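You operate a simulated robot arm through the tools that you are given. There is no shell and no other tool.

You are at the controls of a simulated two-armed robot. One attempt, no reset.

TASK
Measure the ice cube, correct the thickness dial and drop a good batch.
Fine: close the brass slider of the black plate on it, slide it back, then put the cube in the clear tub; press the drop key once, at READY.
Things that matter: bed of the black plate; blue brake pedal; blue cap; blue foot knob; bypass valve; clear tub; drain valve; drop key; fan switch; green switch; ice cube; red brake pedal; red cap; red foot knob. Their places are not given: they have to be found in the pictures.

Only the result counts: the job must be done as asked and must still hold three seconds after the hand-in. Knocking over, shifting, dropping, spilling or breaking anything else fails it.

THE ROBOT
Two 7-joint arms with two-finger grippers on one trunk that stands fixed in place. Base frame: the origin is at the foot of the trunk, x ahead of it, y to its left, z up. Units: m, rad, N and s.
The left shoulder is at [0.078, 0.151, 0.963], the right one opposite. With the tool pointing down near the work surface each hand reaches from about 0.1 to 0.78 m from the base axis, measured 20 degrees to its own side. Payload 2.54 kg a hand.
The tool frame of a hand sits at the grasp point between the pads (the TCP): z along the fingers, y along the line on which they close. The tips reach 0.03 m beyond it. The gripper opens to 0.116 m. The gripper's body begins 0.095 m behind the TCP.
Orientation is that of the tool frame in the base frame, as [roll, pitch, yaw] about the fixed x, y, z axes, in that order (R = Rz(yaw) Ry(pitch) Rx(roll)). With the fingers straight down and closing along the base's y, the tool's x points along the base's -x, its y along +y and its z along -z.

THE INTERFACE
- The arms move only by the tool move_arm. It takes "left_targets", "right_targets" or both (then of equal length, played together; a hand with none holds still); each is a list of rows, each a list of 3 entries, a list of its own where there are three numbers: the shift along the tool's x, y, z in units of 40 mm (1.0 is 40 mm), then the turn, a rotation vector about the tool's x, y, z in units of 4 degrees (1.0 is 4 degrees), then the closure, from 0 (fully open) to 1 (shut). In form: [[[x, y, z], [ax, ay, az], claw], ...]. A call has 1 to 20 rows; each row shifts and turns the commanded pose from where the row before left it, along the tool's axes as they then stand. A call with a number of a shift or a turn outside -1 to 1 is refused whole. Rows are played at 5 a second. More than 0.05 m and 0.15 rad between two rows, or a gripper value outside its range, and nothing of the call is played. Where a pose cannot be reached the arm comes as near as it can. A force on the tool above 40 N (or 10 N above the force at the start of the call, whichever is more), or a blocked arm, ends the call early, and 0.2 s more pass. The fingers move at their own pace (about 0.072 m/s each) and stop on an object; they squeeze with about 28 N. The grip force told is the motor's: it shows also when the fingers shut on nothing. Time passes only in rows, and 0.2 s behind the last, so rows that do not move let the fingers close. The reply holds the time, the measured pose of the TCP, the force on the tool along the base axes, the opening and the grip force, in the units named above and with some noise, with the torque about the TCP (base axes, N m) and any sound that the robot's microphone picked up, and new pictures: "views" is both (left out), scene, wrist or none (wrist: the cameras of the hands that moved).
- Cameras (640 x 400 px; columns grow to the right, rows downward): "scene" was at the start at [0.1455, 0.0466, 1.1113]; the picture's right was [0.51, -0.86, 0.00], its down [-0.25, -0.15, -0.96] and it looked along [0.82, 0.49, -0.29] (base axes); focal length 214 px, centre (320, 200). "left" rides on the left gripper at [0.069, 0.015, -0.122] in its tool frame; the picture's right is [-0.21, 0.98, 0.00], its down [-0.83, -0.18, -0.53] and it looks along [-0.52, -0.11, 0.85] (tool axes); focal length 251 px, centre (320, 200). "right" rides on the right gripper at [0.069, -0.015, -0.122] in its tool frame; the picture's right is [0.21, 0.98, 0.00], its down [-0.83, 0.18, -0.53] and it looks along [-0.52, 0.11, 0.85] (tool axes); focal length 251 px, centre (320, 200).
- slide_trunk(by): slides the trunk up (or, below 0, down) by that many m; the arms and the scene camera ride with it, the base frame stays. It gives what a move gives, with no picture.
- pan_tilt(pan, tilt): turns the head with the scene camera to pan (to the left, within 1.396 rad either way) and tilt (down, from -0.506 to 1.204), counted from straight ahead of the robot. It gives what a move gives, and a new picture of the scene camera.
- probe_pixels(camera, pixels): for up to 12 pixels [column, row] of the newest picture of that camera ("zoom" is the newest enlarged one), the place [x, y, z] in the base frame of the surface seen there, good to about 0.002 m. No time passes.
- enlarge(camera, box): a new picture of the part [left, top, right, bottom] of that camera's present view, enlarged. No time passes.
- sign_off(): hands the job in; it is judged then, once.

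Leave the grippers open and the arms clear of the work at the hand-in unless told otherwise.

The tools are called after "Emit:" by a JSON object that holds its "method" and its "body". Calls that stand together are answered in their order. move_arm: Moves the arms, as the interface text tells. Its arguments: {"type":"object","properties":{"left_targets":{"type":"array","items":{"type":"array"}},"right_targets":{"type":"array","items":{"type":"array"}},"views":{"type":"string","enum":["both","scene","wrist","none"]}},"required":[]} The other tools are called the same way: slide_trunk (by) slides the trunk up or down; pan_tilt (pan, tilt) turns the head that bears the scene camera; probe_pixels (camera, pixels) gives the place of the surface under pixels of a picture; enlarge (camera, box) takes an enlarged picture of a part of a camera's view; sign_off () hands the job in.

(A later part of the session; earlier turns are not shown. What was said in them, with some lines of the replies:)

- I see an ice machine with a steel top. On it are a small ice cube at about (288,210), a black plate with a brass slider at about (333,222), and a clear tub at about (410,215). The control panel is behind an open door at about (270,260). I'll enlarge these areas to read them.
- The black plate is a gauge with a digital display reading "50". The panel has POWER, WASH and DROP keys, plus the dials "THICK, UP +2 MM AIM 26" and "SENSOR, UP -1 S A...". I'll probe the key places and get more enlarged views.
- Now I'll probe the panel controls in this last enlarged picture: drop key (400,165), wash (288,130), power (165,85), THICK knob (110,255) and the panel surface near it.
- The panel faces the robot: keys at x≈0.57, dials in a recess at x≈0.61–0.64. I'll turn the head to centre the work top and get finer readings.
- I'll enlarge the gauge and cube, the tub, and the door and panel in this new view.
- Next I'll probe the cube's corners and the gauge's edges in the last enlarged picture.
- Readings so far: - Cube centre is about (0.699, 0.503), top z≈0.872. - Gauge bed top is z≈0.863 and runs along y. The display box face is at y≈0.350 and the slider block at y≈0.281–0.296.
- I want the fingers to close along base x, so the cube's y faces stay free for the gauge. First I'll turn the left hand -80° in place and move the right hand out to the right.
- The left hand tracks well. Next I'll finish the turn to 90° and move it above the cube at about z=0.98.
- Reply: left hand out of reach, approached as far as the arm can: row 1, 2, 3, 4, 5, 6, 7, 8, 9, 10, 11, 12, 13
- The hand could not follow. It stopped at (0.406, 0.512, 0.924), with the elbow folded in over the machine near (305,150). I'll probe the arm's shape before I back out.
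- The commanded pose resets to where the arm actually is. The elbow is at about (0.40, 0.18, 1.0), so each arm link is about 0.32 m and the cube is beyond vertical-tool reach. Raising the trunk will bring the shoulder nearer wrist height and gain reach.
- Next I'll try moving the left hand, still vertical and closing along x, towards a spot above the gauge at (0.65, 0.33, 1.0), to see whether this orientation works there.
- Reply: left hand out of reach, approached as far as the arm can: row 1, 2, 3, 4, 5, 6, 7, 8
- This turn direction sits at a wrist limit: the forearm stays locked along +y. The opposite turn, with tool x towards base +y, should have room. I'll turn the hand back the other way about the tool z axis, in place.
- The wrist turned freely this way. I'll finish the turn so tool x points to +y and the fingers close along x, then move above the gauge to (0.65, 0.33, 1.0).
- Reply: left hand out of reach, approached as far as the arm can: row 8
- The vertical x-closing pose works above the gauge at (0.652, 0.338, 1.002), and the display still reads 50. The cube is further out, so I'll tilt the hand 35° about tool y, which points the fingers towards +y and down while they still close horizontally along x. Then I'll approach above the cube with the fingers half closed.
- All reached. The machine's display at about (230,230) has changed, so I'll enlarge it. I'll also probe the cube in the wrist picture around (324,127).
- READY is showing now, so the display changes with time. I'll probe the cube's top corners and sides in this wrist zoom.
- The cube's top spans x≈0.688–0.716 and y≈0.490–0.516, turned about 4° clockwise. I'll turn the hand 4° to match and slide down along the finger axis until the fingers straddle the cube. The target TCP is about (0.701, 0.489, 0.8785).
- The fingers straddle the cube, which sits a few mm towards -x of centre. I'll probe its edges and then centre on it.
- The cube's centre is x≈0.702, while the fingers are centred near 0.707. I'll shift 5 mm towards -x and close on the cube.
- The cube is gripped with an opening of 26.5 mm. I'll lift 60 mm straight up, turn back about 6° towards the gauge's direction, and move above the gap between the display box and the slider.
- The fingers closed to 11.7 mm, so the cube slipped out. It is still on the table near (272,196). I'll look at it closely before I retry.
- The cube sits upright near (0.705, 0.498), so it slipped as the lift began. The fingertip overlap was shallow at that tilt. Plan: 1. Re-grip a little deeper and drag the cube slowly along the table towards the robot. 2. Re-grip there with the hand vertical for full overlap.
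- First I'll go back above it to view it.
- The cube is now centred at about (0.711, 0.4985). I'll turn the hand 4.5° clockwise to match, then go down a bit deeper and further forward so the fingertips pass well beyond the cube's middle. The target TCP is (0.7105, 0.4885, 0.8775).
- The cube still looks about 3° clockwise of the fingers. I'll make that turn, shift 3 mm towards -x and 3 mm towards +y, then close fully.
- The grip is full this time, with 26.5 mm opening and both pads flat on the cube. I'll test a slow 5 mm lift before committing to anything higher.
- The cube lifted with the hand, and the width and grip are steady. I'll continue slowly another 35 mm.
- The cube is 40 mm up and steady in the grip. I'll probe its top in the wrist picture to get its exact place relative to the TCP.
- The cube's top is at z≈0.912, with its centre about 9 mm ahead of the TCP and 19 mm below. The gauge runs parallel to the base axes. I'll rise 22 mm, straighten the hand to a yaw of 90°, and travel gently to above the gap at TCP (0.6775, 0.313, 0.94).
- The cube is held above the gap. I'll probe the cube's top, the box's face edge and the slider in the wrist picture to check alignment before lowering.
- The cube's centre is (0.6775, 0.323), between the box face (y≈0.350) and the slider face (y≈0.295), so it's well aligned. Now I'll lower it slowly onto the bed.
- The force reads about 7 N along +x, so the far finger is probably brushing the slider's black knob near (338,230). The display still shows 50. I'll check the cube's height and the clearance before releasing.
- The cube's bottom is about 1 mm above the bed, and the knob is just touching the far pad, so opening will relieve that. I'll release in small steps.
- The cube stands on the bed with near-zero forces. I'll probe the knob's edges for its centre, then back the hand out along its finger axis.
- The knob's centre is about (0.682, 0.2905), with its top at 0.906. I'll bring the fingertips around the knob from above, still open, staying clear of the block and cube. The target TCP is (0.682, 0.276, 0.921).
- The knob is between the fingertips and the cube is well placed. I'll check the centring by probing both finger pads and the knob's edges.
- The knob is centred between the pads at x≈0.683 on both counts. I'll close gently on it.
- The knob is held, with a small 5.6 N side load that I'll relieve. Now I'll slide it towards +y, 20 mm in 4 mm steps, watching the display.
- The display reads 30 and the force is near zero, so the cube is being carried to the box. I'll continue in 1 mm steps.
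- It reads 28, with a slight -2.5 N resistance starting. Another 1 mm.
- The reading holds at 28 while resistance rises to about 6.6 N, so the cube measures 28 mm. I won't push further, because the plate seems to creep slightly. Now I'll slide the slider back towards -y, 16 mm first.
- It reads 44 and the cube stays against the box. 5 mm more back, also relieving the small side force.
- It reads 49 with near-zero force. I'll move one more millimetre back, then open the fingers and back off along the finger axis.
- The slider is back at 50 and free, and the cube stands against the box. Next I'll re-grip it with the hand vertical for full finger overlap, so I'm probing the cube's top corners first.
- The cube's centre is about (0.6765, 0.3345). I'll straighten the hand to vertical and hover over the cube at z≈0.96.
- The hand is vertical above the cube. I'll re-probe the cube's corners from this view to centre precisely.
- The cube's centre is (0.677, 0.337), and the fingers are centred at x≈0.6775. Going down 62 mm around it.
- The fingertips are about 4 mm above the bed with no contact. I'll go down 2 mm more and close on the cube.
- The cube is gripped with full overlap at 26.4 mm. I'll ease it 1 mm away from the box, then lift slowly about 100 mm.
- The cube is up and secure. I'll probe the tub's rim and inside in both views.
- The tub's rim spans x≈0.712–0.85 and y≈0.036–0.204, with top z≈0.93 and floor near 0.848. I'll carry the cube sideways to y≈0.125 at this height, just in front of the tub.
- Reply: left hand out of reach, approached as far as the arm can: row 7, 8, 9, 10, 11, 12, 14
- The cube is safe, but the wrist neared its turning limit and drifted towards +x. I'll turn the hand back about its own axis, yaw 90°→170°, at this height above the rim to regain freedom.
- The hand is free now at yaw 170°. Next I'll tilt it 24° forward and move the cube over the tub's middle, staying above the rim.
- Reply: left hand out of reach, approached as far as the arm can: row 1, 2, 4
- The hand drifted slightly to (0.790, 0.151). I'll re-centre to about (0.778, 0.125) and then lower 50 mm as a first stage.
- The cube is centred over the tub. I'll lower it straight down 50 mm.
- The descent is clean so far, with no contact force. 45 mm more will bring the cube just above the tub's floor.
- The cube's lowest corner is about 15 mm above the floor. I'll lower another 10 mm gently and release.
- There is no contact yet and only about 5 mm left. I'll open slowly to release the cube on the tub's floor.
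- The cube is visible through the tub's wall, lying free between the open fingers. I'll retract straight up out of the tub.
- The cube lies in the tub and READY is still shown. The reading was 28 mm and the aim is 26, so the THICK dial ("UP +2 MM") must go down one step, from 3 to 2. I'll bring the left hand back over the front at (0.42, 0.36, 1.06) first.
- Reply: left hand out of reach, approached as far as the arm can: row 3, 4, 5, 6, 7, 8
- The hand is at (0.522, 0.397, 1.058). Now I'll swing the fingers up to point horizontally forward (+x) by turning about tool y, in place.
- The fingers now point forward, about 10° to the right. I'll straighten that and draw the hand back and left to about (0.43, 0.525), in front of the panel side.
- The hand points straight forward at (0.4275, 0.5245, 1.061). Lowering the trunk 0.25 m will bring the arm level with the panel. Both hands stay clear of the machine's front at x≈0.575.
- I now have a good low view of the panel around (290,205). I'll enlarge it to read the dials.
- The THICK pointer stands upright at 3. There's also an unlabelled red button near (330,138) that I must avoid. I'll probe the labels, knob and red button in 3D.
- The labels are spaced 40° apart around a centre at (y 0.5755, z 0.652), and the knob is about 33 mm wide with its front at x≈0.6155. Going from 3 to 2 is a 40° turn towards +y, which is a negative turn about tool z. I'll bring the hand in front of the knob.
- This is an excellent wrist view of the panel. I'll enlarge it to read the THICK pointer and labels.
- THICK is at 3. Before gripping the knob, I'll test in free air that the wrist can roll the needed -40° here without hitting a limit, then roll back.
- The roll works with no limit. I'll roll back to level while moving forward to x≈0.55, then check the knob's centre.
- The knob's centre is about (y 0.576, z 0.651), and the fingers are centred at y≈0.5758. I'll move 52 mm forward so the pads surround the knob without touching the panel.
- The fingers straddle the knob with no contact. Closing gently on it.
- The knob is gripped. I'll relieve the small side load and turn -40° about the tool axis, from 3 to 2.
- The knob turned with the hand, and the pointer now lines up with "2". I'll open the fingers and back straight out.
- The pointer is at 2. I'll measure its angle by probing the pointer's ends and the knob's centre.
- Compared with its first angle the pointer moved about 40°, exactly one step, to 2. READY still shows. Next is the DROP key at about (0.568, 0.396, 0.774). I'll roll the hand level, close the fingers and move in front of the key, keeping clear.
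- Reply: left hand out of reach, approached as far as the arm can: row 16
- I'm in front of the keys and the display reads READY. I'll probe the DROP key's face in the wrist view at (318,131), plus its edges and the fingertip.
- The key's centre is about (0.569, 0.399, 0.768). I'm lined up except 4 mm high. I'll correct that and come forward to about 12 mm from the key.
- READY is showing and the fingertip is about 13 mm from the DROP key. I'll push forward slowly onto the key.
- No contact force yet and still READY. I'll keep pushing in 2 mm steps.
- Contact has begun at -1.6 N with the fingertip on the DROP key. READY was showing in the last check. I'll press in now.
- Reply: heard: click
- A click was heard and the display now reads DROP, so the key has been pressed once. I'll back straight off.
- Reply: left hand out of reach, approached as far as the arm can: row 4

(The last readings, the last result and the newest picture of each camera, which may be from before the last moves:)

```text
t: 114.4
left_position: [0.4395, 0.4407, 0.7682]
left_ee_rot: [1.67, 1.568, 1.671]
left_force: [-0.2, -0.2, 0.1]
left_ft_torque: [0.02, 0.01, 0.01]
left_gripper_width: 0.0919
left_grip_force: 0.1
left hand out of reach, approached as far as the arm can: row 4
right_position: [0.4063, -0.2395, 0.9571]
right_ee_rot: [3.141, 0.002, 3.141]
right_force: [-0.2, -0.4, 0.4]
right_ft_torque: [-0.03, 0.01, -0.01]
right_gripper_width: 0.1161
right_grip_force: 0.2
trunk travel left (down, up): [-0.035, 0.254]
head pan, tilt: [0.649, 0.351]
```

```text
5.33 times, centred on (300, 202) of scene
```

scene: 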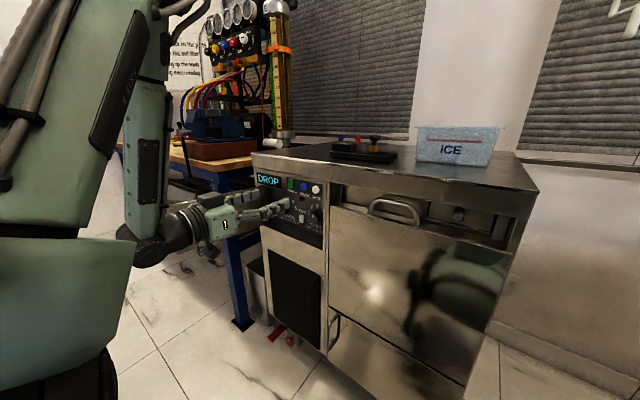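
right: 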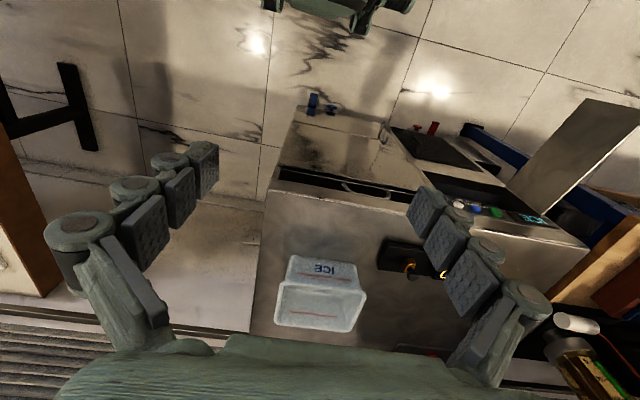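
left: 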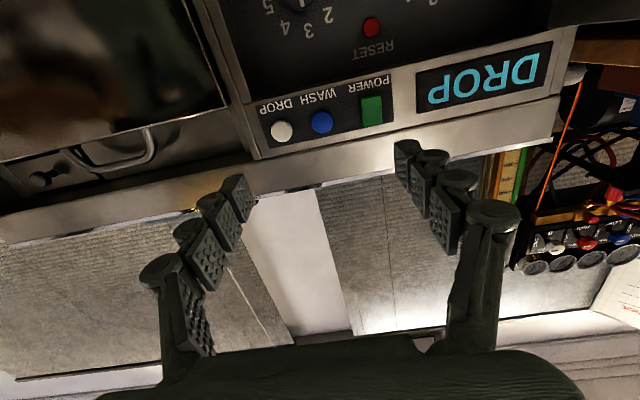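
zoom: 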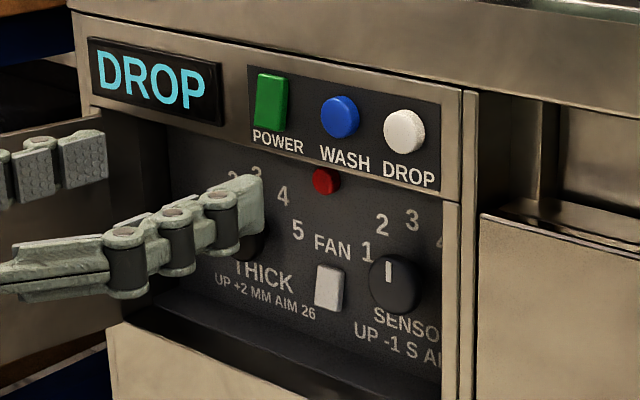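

The display reads DROP and the key has sprung back. I'll move the hand clear, up and back with the fingers fully open, and watch what the display does.

Emit:
{"method": "move_arm", "body": {"left_targets": [[[-0.7, 0, -0.2], [0, 0, 0], 0], [[-0.7, 0, -0.2], [0, 0, 0], 0], [[-0.7, 0, -0.2], [0, 0, 0], 0], [[-0.7, 0, -0.2], [0, 0, 0], 0], [[-0.7, 0, -0.2], [0, 0, 0], 0], [[0, 0, 0], [0, 0, 0], 0], [[0, 0, 0], [0, 0, 0], 0], [[0, 0, 0], [0, 0, 0], 0]], "views": "scene"}}

Emit:
{"method": "enlarge", "body": {"camera": "scene", "box": [252, 165, 348, 240]}}

Emit:
{"method": "enlarge", "body": {"camera": "scene", "box": [320, 100, 520, 225]}}

```text
t: 116.2
left_position: [0.3994, 0.4406, 0.9051]
left_ee_rot: [1.709, 1.567, 1.712]
left_force: [0.4, -0.1, 0.3]
left_ft_torque: [0.02, 0.01, 0.01]
left_gripper_width: 0.1159
left_grip_force: 0.0
right_position: [0.4059, -0.2399, 0.9563]
right_ee_rot: [3.14, 0.0, 3.141]
right_force: [0.8, -0.2, 0.5]
right_ft_torque: [0.02, -0.01, -0.03]
right_gripper_width: 0.116
right_grip_force: 0.1
trunk travel left (down, up): [-0.035, 0.254]
head pan, tilt: [0.649, 0.351]
```

scene: 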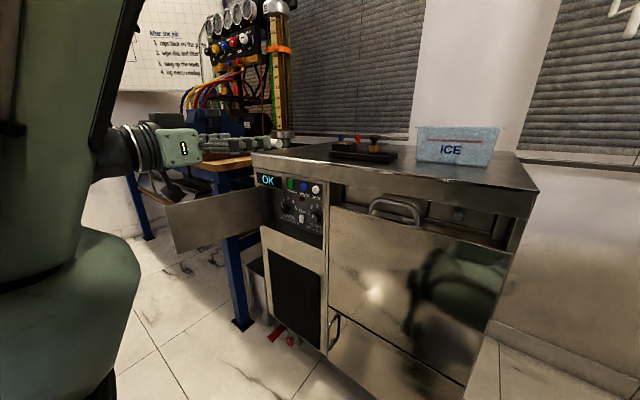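

```text
5.33 times, centred on (300, 202) of scene
```

zoom: 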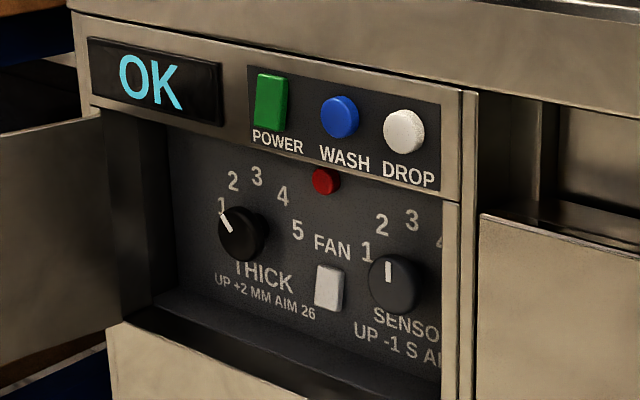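

```text
3.20 times, centred on (420, 162) of scene
```

zoom: 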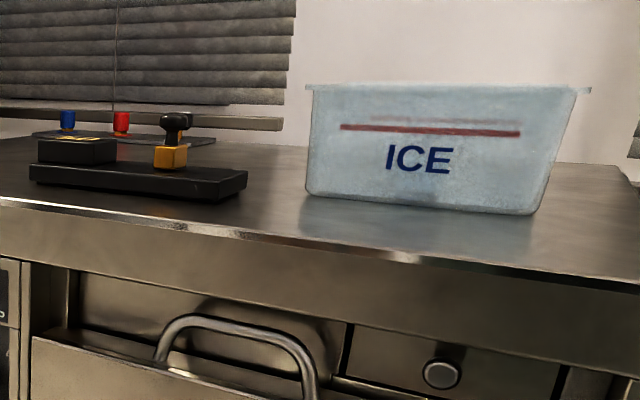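

The display reads OK, so the batch is good. The cube is in the clear tub, the slider is back at 50, THICK is at 2, both grippers are open and both arms are clear. I'm handing the job in.

Emit:
{"method": "sign_off", "body": {}}

```text
The job is handed in.
```

The job is handed in. After I pressed the drop key once at READY, the machine's display went from DROP to OK.

- **Measurement:** the black plate's display read 28 mm with the slider closed on the cube. I then slid it back to 50.
- **Thickness dial:** the aim is 26 mm and each step is 2 mm, so I turned THICK down one step, from 3 to 2.
- **Cube:** it is in the clear tub. On the first pick-up it slipped out of the fingers and stayed upright on the table, and the second grip held. When last seen in the tub it looked whole.
- **Other items:** the black plate moved by under a millimetre while I closed the slider. By eye it was back in place afterwards. I saw nothing else shift, and I did not touch the other keys, valves or pedals.
- **At hand-in:** both grippers were open and both arms were clear of the work.
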